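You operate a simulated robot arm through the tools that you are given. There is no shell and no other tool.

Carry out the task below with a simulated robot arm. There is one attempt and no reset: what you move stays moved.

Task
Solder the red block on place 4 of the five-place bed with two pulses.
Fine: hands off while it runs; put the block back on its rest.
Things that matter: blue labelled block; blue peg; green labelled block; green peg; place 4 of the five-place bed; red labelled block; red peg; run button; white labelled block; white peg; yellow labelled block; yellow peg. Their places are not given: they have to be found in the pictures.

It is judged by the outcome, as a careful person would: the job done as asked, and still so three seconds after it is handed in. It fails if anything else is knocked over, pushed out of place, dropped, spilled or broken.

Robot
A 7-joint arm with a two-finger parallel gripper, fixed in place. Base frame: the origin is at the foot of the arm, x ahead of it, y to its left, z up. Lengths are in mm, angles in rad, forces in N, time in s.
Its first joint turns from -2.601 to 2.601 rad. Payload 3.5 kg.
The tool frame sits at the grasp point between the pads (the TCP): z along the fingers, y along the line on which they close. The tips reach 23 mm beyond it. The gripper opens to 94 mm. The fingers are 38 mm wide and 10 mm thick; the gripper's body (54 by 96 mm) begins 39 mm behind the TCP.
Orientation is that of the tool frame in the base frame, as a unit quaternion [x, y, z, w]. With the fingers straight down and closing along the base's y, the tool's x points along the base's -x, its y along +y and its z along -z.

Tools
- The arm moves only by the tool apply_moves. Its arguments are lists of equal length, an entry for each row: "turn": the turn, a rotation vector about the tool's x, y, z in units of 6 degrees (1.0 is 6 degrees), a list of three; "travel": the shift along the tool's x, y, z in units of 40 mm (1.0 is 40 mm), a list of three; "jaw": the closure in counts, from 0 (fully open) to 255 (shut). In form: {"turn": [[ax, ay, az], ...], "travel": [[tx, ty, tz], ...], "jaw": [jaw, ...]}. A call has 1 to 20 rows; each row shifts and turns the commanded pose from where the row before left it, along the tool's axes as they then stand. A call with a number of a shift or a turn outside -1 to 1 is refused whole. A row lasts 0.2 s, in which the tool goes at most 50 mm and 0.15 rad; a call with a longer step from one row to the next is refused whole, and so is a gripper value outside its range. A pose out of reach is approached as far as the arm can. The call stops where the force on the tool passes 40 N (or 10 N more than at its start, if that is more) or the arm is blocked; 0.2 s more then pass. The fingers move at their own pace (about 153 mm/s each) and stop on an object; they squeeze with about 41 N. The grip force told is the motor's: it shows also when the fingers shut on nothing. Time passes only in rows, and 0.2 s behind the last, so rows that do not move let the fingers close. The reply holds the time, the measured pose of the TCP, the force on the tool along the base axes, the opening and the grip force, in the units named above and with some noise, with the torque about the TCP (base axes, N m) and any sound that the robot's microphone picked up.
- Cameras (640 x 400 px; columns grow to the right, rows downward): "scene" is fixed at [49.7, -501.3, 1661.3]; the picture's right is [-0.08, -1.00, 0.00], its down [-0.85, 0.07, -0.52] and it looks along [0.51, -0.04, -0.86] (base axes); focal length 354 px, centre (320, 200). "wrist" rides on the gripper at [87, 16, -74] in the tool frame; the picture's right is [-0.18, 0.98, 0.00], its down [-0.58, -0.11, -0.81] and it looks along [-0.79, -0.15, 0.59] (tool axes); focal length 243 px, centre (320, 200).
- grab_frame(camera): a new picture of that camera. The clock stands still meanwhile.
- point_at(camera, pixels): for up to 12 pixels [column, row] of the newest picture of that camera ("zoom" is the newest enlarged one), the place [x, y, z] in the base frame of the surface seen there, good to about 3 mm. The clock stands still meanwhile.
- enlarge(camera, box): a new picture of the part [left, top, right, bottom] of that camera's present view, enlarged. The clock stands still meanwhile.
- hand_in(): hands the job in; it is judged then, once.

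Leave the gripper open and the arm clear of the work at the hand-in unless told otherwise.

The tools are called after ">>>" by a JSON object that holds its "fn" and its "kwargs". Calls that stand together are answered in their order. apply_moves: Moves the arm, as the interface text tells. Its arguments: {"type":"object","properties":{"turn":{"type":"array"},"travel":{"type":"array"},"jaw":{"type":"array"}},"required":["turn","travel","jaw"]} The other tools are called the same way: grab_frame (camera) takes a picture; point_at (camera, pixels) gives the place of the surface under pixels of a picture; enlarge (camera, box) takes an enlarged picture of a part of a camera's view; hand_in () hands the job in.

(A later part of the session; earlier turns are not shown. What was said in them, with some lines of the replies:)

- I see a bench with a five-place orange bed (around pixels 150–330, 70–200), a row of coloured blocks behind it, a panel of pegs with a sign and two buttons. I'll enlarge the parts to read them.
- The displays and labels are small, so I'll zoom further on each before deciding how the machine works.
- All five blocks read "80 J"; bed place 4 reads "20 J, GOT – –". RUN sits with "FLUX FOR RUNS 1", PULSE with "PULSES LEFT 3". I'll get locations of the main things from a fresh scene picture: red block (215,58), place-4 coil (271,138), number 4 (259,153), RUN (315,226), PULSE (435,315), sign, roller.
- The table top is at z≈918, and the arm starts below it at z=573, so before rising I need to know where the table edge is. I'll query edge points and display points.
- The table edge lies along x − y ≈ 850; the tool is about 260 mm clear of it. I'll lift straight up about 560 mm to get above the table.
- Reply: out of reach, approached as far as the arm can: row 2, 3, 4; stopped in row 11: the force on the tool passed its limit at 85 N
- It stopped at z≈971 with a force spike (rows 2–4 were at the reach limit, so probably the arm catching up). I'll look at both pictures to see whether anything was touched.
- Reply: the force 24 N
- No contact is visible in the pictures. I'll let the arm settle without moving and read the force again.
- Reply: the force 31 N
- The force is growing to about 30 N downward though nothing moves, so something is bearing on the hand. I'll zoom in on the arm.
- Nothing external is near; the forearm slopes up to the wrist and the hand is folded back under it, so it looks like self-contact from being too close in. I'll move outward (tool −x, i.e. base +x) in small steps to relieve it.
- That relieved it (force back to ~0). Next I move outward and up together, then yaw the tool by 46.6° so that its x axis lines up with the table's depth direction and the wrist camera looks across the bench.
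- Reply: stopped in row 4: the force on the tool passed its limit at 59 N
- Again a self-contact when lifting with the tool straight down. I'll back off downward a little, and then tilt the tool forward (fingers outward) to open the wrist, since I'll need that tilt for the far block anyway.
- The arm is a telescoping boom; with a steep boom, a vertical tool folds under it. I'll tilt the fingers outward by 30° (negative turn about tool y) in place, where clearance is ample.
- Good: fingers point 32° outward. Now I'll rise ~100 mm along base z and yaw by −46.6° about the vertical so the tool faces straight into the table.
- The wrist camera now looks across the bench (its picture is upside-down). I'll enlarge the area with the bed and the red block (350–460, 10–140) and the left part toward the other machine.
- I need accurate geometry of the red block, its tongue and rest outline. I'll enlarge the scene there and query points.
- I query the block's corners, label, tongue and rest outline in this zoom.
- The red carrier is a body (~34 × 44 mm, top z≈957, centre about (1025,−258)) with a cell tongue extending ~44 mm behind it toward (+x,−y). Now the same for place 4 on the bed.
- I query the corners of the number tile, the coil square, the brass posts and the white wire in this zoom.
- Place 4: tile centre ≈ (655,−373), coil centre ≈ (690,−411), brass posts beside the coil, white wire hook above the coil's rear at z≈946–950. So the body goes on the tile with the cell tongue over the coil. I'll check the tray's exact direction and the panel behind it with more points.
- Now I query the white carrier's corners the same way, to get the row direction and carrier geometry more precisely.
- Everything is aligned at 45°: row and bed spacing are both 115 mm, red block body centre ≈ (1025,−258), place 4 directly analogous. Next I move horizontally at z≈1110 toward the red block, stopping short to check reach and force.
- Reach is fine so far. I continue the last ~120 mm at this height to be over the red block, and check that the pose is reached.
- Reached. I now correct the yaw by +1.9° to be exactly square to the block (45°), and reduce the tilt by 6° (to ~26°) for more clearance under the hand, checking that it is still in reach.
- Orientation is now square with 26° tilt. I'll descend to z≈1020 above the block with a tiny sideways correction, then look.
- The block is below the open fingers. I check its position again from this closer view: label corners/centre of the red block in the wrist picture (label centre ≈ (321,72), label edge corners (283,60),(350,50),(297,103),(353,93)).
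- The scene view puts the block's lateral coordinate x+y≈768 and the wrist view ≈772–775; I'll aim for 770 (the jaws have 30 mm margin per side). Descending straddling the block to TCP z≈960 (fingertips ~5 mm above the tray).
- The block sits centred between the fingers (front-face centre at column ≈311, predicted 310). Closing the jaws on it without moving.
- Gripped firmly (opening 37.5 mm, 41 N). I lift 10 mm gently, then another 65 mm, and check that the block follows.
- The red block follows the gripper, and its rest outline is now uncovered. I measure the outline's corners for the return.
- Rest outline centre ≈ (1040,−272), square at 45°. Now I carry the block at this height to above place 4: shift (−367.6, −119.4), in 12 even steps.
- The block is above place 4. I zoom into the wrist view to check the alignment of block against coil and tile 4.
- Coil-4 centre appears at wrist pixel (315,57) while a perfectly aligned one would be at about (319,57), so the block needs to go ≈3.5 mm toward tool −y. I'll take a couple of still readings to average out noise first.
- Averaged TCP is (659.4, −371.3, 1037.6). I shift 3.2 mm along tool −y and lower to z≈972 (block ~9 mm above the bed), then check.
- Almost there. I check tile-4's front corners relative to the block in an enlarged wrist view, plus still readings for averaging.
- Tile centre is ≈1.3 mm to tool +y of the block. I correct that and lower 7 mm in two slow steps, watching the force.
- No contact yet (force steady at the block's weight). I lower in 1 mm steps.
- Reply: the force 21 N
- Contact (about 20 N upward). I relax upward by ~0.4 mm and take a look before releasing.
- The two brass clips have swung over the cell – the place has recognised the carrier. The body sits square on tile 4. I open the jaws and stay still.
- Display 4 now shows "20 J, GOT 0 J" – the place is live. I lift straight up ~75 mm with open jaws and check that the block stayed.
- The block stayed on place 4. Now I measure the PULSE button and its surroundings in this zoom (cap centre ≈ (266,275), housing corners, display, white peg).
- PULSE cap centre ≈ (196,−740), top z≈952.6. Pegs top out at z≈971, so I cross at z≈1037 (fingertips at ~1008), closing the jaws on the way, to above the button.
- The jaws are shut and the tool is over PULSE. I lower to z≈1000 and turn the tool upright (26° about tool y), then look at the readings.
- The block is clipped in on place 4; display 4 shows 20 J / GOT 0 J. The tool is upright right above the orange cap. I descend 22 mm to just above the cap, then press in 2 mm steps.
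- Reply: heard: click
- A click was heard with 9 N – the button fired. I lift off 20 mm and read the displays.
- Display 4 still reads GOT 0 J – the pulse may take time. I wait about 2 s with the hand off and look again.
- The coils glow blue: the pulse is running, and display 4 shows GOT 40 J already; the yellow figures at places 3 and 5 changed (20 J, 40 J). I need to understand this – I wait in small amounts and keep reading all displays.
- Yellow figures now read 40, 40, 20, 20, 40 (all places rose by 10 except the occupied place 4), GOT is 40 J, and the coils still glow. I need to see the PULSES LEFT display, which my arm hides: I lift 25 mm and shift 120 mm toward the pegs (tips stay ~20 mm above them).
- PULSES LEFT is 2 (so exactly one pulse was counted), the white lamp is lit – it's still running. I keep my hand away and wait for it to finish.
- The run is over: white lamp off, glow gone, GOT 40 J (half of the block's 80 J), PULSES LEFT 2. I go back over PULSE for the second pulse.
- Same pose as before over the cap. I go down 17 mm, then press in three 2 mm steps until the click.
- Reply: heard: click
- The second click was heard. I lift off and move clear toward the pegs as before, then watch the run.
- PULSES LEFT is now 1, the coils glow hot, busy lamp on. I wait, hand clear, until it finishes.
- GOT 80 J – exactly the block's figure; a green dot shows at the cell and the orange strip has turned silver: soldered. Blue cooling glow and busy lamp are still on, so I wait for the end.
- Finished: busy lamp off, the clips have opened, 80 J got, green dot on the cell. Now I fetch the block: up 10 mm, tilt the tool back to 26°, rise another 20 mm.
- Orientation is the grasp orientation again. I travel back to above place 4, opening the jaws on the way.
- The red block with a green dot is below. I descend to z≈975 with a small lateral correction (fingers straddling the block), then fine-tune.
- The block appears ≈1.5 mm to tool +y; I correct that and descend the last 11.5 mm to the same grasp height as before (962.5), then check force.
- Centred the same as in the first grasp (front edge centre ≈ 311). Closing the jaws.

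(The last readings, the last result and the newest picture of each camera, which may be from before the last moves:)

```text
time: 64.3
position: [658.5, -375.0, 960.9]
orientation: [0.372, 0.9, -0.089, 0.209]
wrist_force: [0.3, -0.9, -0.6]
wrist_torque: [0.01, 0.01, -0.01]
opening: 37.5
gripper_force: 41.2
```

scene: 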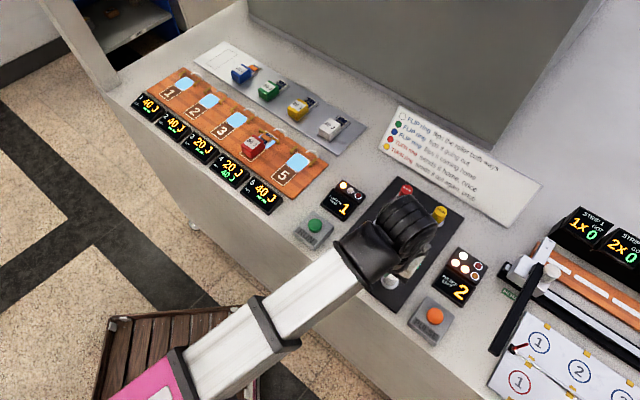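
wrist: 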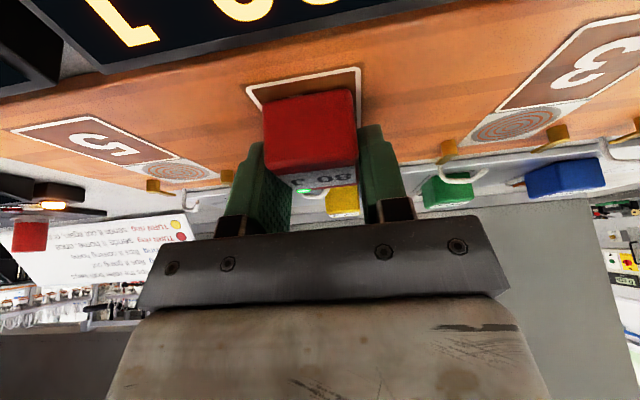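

Gripped (37.5 mm). I lift slowly 10 mm, then to +75 mm, and check that clips and wire are clear and the block follows.

>>> {"fn": "apply_moves", "kwargs": {"turn": [[0, 0, 0], [0, 0, 0], [0, 0, 0], [0, 0, 0], [0, 0, 0], [0, 0, 0]], "travel": [[-0.055, 0, -0.112], [-0.055, 0, -0.112], [-0.22, 0, -0.449], [-0.25, 0, -0.51], [-0.25, 0, -0.51], [0, 0, 0]], "jaw": [255, 255, 255, 255, 255, 255]}}

>>> {"fn": "enlarge", "kwargs": {"camera": "scene", "box": [200, 80, 320, 180]}}

```text
time: 65.7
position: [658.3, -375.8, 1036.5]
orientation: [0.371, 0.9, -0.089, 0.21]
wrist_force: [-0.2, -1.0, -1.0]
wrist_torque: [0.03, -0.02, 0.01]
opening: 37.7
gripper_force: 40.7
```

```text
4.00 times, centred on (260, 130) of scene
```

zoom: 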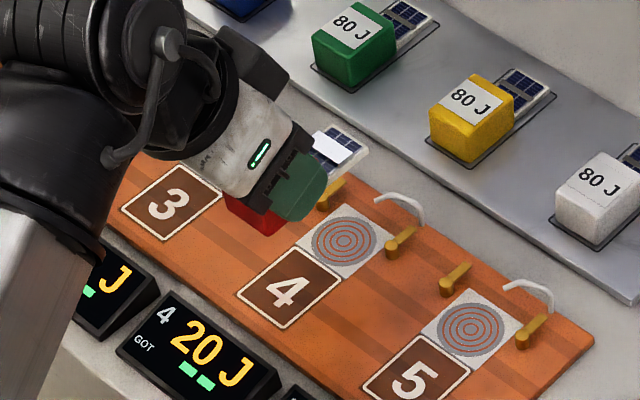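

The block is lifted cleanly off place 4. I carry it back along the reverse path to above its rest.

>>> {"fn": "apply_moves", "kwargs": {"turn": [[0, 0, 0], [0, 0, 0], [0, 0, 0], [0, 0, 0], [0, 0, 0], [0, 0, 0], [0, 0, 0], [0, 0, 0], [0, 0, 0], [0, 0, 0], [0, 0, 0], [0, 0, 0], [0, 0, 0], [0, 0, 0]], "travel": [[-0.328, 0.722, 0.158], [-0.328, 0.722, 0.158], [-0.328, 0.722, 0.158], [-0.328, 0.722, 0.158], [-0.328, 0.722, 0.158], [-0.328, 0.722, 0.158], [-0.328, 0.722, 0.158], [-0.328, 0.722, 0.158], [-0.328, 0.722, 0.158], [-0.328, 0.722, 0.158], [-0.328, 0.722, 0.158], [-0.328, 0.722, 0.158], [0, 0, 0], [0, 0, 0]], "jaw": [255, 255, 255, 255, 255, 255, 255, 255, 255, 255, 255, 255, 255, 255]}}

>>> {"fn": "grab_frame", "kwargs": {"camera": "wrist"}}

>>> {"fn": "apply_moves", "kwargs": {"turn": [[0, 0, 0]], "travel": [[0, 0, 0]], "jaw": [255]}}

>>> {"fn": "apply_moves", "kwargs": {"turn": [[0, 0, 0]], "travel": [[0, 0, 0]], "jaw": [255]}}

```text
time: 68.7
position: [1026.8, -254.8, 1036.3]
orientation: [0.372, 0.9, -0.089, 0.209]
wrist_force: [-0.1, 0.9, -2.0]
wrist_torque: [0.03, 0.03, -0.03]
opening: 37.7
gripper_force: 40.9
```

```text
taken
```

wrist: 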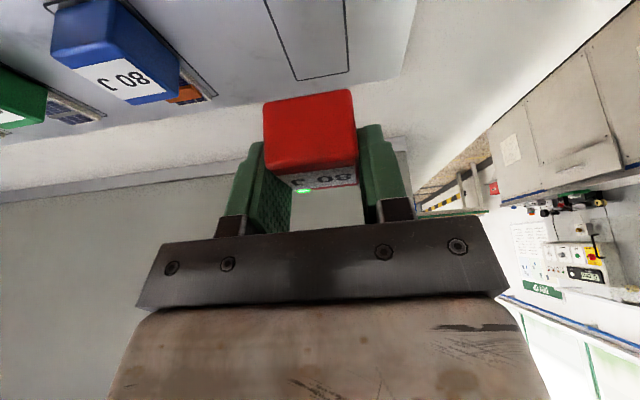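

```text
time: 69.1
position: [1026.5, -254.6, 1036.4]
orientation: [0.371, 0.9, -0.089, 0.21]
wrist_force: [0.7, 1.0, -0.7]
wrist_torque: [0.0, 0.0, -0.01]
opening: 37.2
gripper_force: 41.2
```

```text
time: 69.5
position: [1025.9, -254.2, 1035.6]
orientation: [0.371, 0.9, -0.089, 0.209]
wrist_force: [0.2, 0.0, -1.1]
wrist_torque: [0.0, 0.0, 0.01]
opening: 37.3
gripper_force: 40.8
```

Compared with the picture right after the first lift, the rest outline appears ~3 px further right, so the block is ≈2.2 mm off to tool −y. I correct (+2.2 mm y, −0.8 mm in depth) and descend 60 mm to ~15 mm above the tray.

>>> {"fn": "apply_moves", "kwargs": {"turn": [[0, 0, 0], [0, 0, 0], [0, 0, 0], [0, 0, 0], [0, 0, 0]], "travel": [[0.018, 0.055, -0.009], [0.22, 0.002, 0.449], [0.22, 0.002, 0.449], [0.22, 0.002, 0.449], [0, 0, 0]], "jaw": [255, 255, 255, 255, 255]}}

>>> {"fn": "grab_frame", "kwargs": {"camera": "wrist"}}

>>> {"fn": "enlarge", "kwargs": {"camera": "scene", "box": [190, 30, 260, 75]}}

>>> {"fn": "apply_moves", "kwargs": {"turn": [[0, 0, 0]], "travel": [[0, 0, 0]], "jaw": [255]}}

>>> {"fn": "apply_moves", "kwargs": {"turn": [[0, 0, 0]], "travel": [[0, 0, 0]], "jaw": [255]}}

```text
time: 70.7
position: [1025.4, -251.3, 977.1]
orientation: [0.371, 0.9, -0.088, 0.209]
wrist_force: [-0.6, 0.9, -1.3]
wrist_torque: [-0.01, 0.0, -0.01]
opening: 37.6
gripper_force: 40.8
```

```text
taken
```

wrist: 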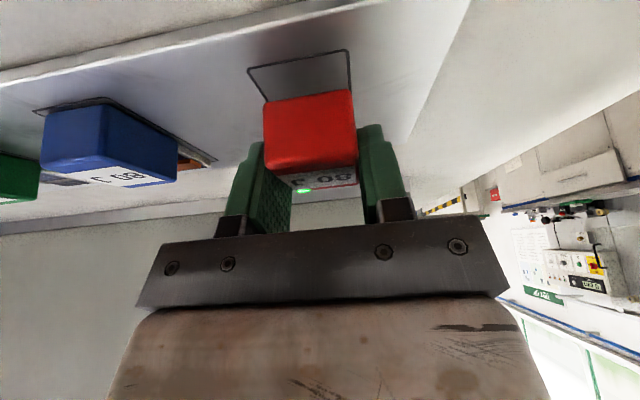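

```text
8.89 times, centred on (225, 52) of scene
```

zoom: 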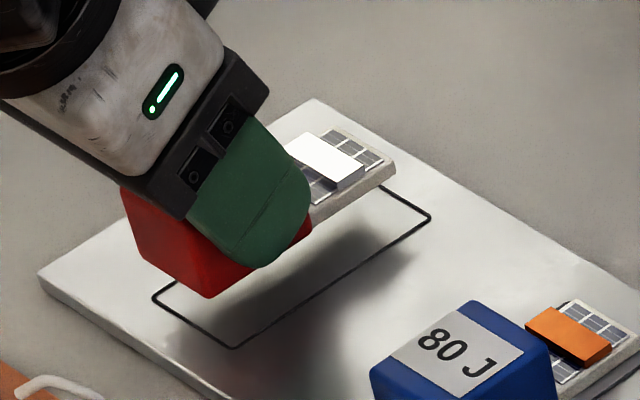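

```text
time: 71.1
position: [1026.2, -251.2, 976.0]
orientation: [0.372, 0.9, -0.09, 0.21]
wrist_force: [-0.1, -0.1, -1.6]
wrist_torque: [0.02, 0.0, -0.03]
opening: 37.5
gripper_force: 40.8
```

```text
time: 71.5
position: [1025.5, -250.8, 976.4]
orientation: [0.372, 0.9, -0.088, 0.209]
wrist_force: [0.5, -0.1, -0.1]
wrist_torque: [0.02, 0.03, 0.03]
opening: 37.4
gripper_force: 41.0
```

Still readings average (1025.7, −251.1, 976.5); outline vs. block suggests moving 1.5 mm to tool −y and 1.5 mm deeper. I apply that and descend 11 mm.

>>> {"fn": "apply_moves", "kwargs": {"turn": [[0, 0, 0], [0, 0, 0], [0, 0, 0], [0, 0, 0]], "travel": [[-0.034, -0.0375, 0.0165], [0.06, 0, 0.123], [0.06, 0, 0.123], [0, 0, 0]], "jaw": [255, 255, 255, 255]}}

>>> {"fn": "apply_moves", "kwargs": {"turn": [[0, 0, 0]], "travel": [[0, 0, 0]], "jaw": [255]}}

>>> {"fn": "grab_frame", "kwargs": {"camera": "wrist"}}

>>> {"fn": "enlarge", "kwargs": {"camera": "scene", "box": [190, 30, 260, 75]}}

```text
time: 72.5
position: [1026.8, -253.0, 966.0]
orientation: [0.371, 0.9, -0.09, 0.21]
wrist_force: [0.7, 1.1, -1.2]
wrist_torque: [-0.01, 0.03, 0.0]
opening: 37.5
gripper_force: 41.3
```

```text
time: 72.9
position: [1027.5, -252.8, 966.5]
orientation: [0.372, 0.9, -0.089, 0.209]
wrist_force: [-0.3, -0.5, -0.8]
wrist_torque: [-0.02, -0.02, 0.01]
opening: 37.2
gripper_force: 41.0
```

```text
taken
```

wrist: 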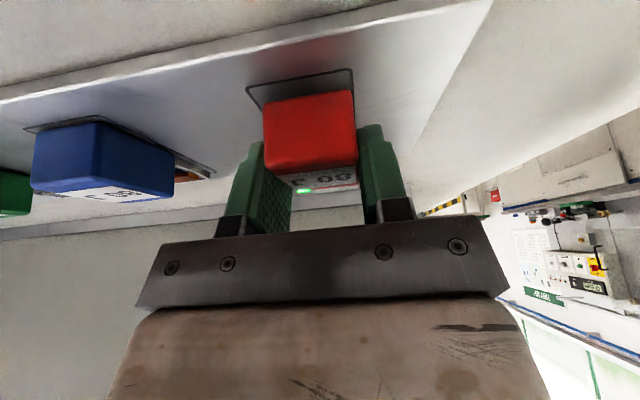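

```text
8.89 times, centred on (225, 52) of scene
```

zoom: 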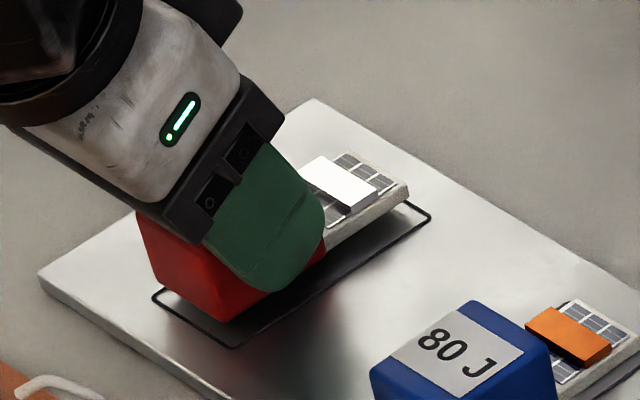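

Very close: about 5 mm above the tray, 0.7 mm off in y. I correct and lower 4 mm, then continue in 1 mm steps watching force.

>>> {"fn": "apply_moves", "kwargs": {"turn": [[0, 0, 0], [0, 0, 0], [0, 0, 0]], "travel": [[0.022, -0.018, 0.045], [0.022, 0, 0.045], [0, 0, 0]], "jaw": [255, 255, 255]}}

>>> {"fn": "apply_moves", "kwargs": {"turn": [[0, 0, 0], [0, 0, 0], [0, 0, 0]], "travel": [[0.011, 0, 0.0225], [0, 0, 0], [0, 0, 0]], "jaw": [255, 255, 255]}}

```text
time: 73.7
position: [1026.5, -253.4, 963.7]
orientation: [0.372, 0.9, -0.089, 0.21]
wrist_force: [-0.5, -0.2, -1.9]
wrist_torque: [0.0, 0.01, -0.03]
opening: 37.6
gripper_force: 41.4
```

```text
time: 74.5
position: [1026.3, -254.7, 961.8]
orientation: [0.371, 0.9, -0.088, 0.209]
wrist_force: [-0.2, 0.1, -1.0]
wrist_torque: [0.02, 0.0, 0.0]
opening: 37.6
gripper_force: 41.2
```

No contact yet; one more millimetre.

>>> {"fn": "apply_moves", "kwargs": {"turn": [[0, 0, 0], [0, 0, 0], [0, 0, 0]], "travel": [[0.008, 0, 0.017], [0, 0, 0], [0, 0, 0]], "jaw": [255, 255, 255]}}

```text
time: 75.3
position: [1026.2, -254.8, 961.6]
orientation: [0.371, 0.9, -0.089, 0.209]
wrist_force: [-0.7, -0.2, -1.1]
wrist_torque: [0.01, -0.01, -0.01]
opening: 37.5
gripper_force: 41.3
```

Still no contact force; another 0.7 mm.

>>> {"fn": "apply_moves", "kwargs": {"turn": [[0, 0, 0], [0, 0, 0], [0, 0, 0]], "travel": [[0.008, 0, 0.017], [0, 0, 0], [0, 0, 0]], "jaw": [255, 255, 255]}}

```text
time: 76.1
position: [1026.4, -254.1, 960.9]
orientation: [0.372, 0.9, -0.089, 0.21]
wrist_force: [0.1, 0.0, -2.0]
wrist_torque: [0.0, 0.02, -0.02]
opening: 37.5
gripper_force: 40.9
```

>>> {"fn": "apply_moves", "kwargs": {"turn": [[0, 0, 0], [0, 0, 0], [0, 0, 0]], "travel": [[0.008, 0, 0.017], [0, 0, 0], [0, 0, 0]], "jaw": [255, 255, 255]}}

>>> {"fn": "enlarge", "kwargs": {"camera": "scene", "box": [190, 30, 260, 75]}}

```text
time: 76.9
position: [1026.0, -254.8, 960.9]
orientation: [0.372, 0.9, -0.089, 0.209]
wrist_force: [0.0, -2.8, 7.4]
wrist_torque: [0.15, 0.04, 0.04]
opening: 37.5
gripper_force: 40.9
```

```text
8.89 times, centred on (225, 52) of scene
```

zoom: 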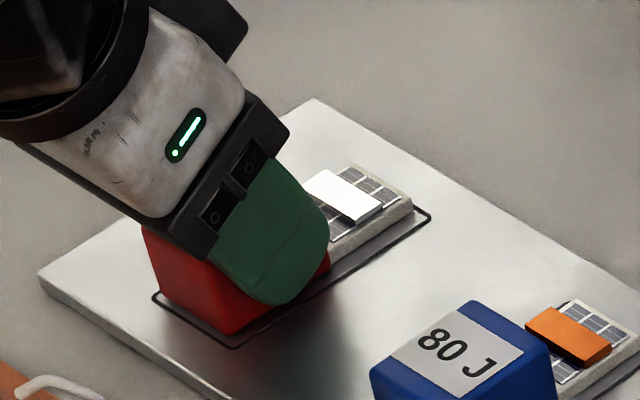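

Contact at 7 N; the block sits inside its outline, almost exactly as at the start. Opening the jaws without moving.

>>> {"fn": "apply_moves", "kwargs": {"turn": [[0, 0, 0], [0, 0, 0], [0, 0, 0], [0, 0, 0]], "travel": [[0, 0, 0], [0, 0, 0], [0, 0, 0], [0, 0, 0]], "jaw": [80, 0, 0, 0]}}

>>> {"fn": "grab_frame", "kwargs": {"camera": "wrist"}}

```text
time: 77.9
position: [1026.6, -253.6, 960.6]
orientation: [0.371, 0.9, -0.089, 0.209]
wrist_force: [0.3, 0.4, 1.1]
wrist_torque: [0.03, -0.04, -0.03]
opening: 93.9
gripper_force: 0.3
```

```text
taken
```

wrist: 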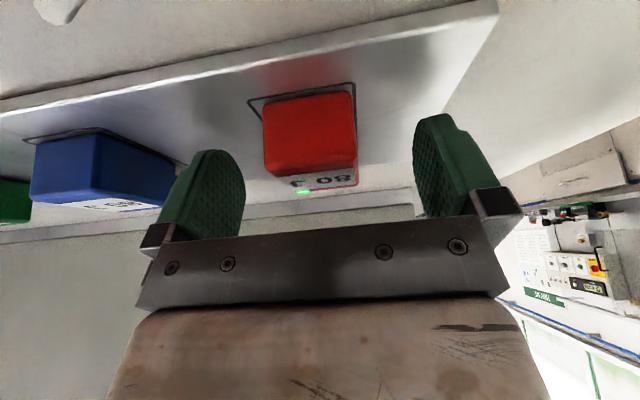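

Released; the block rests inside its outline. I lift straight up 100 mm and look.

>>> {"fn": "apply_moves", "kwargs": {"turn": [[0, 0, 0], [0, 0, 0], [0, 0, 0], [0, 0, 0], [0, 0, 0], [0, 0, 0]], "travel": [[-0.11, 0, -0.224], [-0.22, 0, -0.449], [-0.3, 0, -0.61], [-0.3, 0, -0.61], [-0.3, 0, -0.61], [0, 0, 0]], "jaw": [0, 0, 0, 0, 0, 0]}}

>>> {"fn": "enlarge", "kwargs": {"camera": "scene", "box": [180, 10, 270, 70]}}

```text
time: 79.3
position: [1029.7, -250.2, 1072.3]
orientation: [0.371, 0.9, -0.089, 0.209]
wrist_force: [-0.7, -0.1, -0.1]
wrist_torque: [-0.04, -0.03, -0.04]
opening: 93.9
gripper_force: 0.0
```

```text
6.67 times, centred on (225, 40) of scene
```

zoom: 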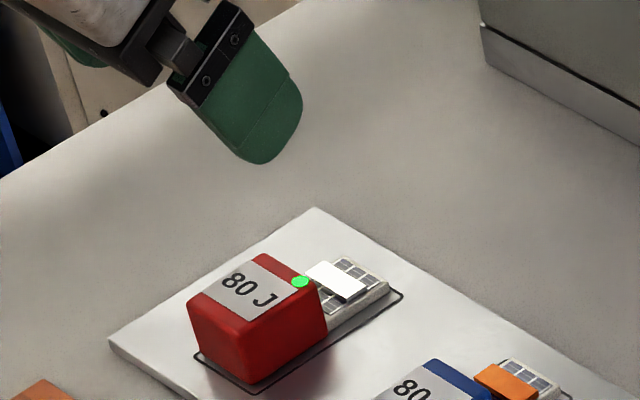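

The red block is back on its rest with the green "soldered" dot. I compare with the starting picture using the same zoom box.

>>> {"fn": "enlarge", "kwargs": {"camera": "scene", "box": [195, 35, 255, 75]}}

>>> {"fn": "point_at", "kwargs": {"camera": "zoom", "pixels": [[130, 212], [212, 258], [240, 138], [145, 282], [218, 322], [134, 284], [222, 340]]}}

```text
10.00 times, centred on (225, 55) of scene
```

zoom: 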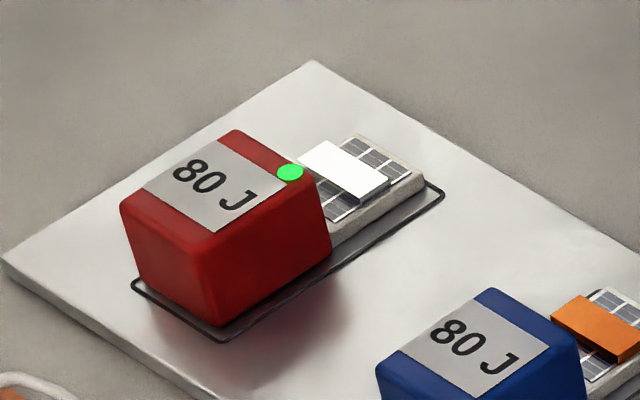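

```text
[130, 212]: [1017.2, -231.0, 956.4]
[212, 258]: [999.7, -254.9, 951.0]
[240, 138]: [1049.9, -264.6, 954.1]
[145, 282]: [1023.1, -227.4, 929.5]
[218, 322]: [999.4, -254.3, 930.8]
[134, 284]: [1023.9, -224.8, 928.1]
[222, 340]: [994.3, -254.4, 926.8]
```

The block is within ~1 mm of where it started. I now withdraw the arm off the table with the gripper open, and check the whole scene.

>>> {"fn": "apply_moves", "kwargs": {"turn": [[0, 0, 0], [0, 0, 0], [0, 0, 0], [0, 0, 0], [0, 0, 0], [0, 0, 0], [0, 0, 0], [0, 0, 0], [0, 0, 0], [0, 0, 0], [0, 0, 0]], "travel": [[0.816, -0.176, -0.422], [0.816, -0.176, -0.422], [0.816, -0.176, -0.422], [0.816, -0.176, -0.422], [0.816, -0.176, -0.422], [0.816, -0.176, -0.422], [0.816, -0.176, -0.422], [0.816, -0.176, -0.422], [0.816, -0.176, -0.422], [0.816, -0.176, -0.422], [0, 0, 0]], "jaw": [0, 0, 0, 0, 0, 0, 0, 0, 0, 0, 0]}}

>>> {"fn": "grab_frame", "kwargs": {"camera": "scene"}}

>>> {"fn": "enlarge", "kwargs": {"camera": "scene", "box": [120, 30, 370, 220]}}

>>> {"fn": "enlarge", "kwargs": {"camera": "scene", "box": [280, 160, 500, 350]}}

```text
time: 81.7
position: [718.1, -45.6, 1079.4]
orientation: [0.372, 0.9, -0.088, 0.209]
wrist_force: [0.1, 0.0, -0.9]
wrist_torque: [-0.02, 0.03, 0.0]
opening: 93.9
gripper_force: 0.1
```

```text
taken
```

scene: 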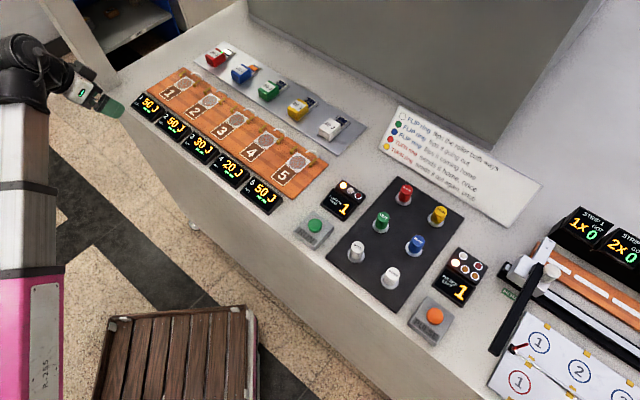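

```text
2.11 times, centred on (245, 125) of scene
```

zoom: 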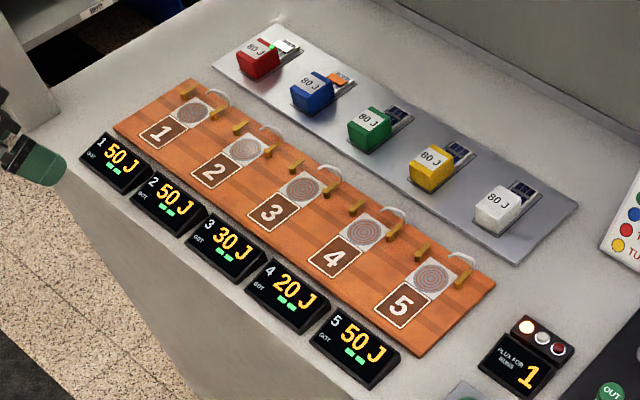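

```text
2.11 times, centred on (390, 255) of scene
```

zoom: 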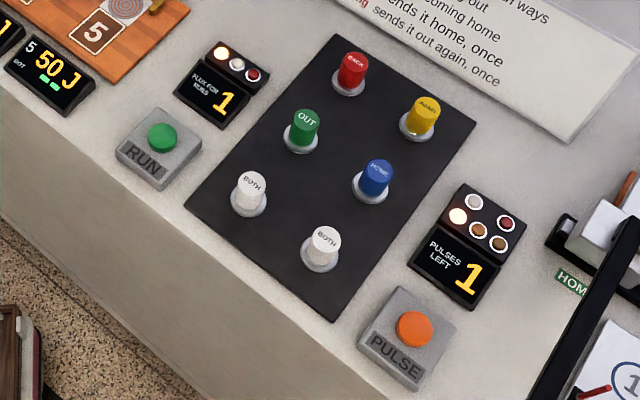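

The red block is soldered: 80 J from two pulses on place 4, with the green dot lit. It is back on its rest, PULSES LEFT reads 1 and the busy and fault lamps are off. All other blocks and pegs are where they were. The gripper is open and the arm is off the table, so I hand the job in.

>>> {"fn": "hand_in", "kwargs": {}}

```text
The job is handed in.
```

I soldered the red block on place 4 with two pulses and put it back on its rest. The job is handed in.

- **Soldering:** I pressed PULSE twice, letting the first run end before the second press. Display 4 went from 0 to 40 to 80 J, which matches the 80 J printed on the block. The strip on its cell turned from orange to silver and a green dot lit up.
- **Hands off:** the gripper was away from the block and the bed during both runs. I picked the block up only after the busy lamp had gone out and the clips had opened.
- **Rest:** the block is inside its outline, about 1 mm from where it started.
- **Everything else:** the other blocks and the pegs look undisturbed in the last picture. The run button was not touched. One pulse is left on the counter.

Early on, two upward moves stopped on the force limit (85 N and 59 N) before the arm was over the table. No outside contact showed in the pictures. The arm was most likely folding against itself, and moving outward cleared it.
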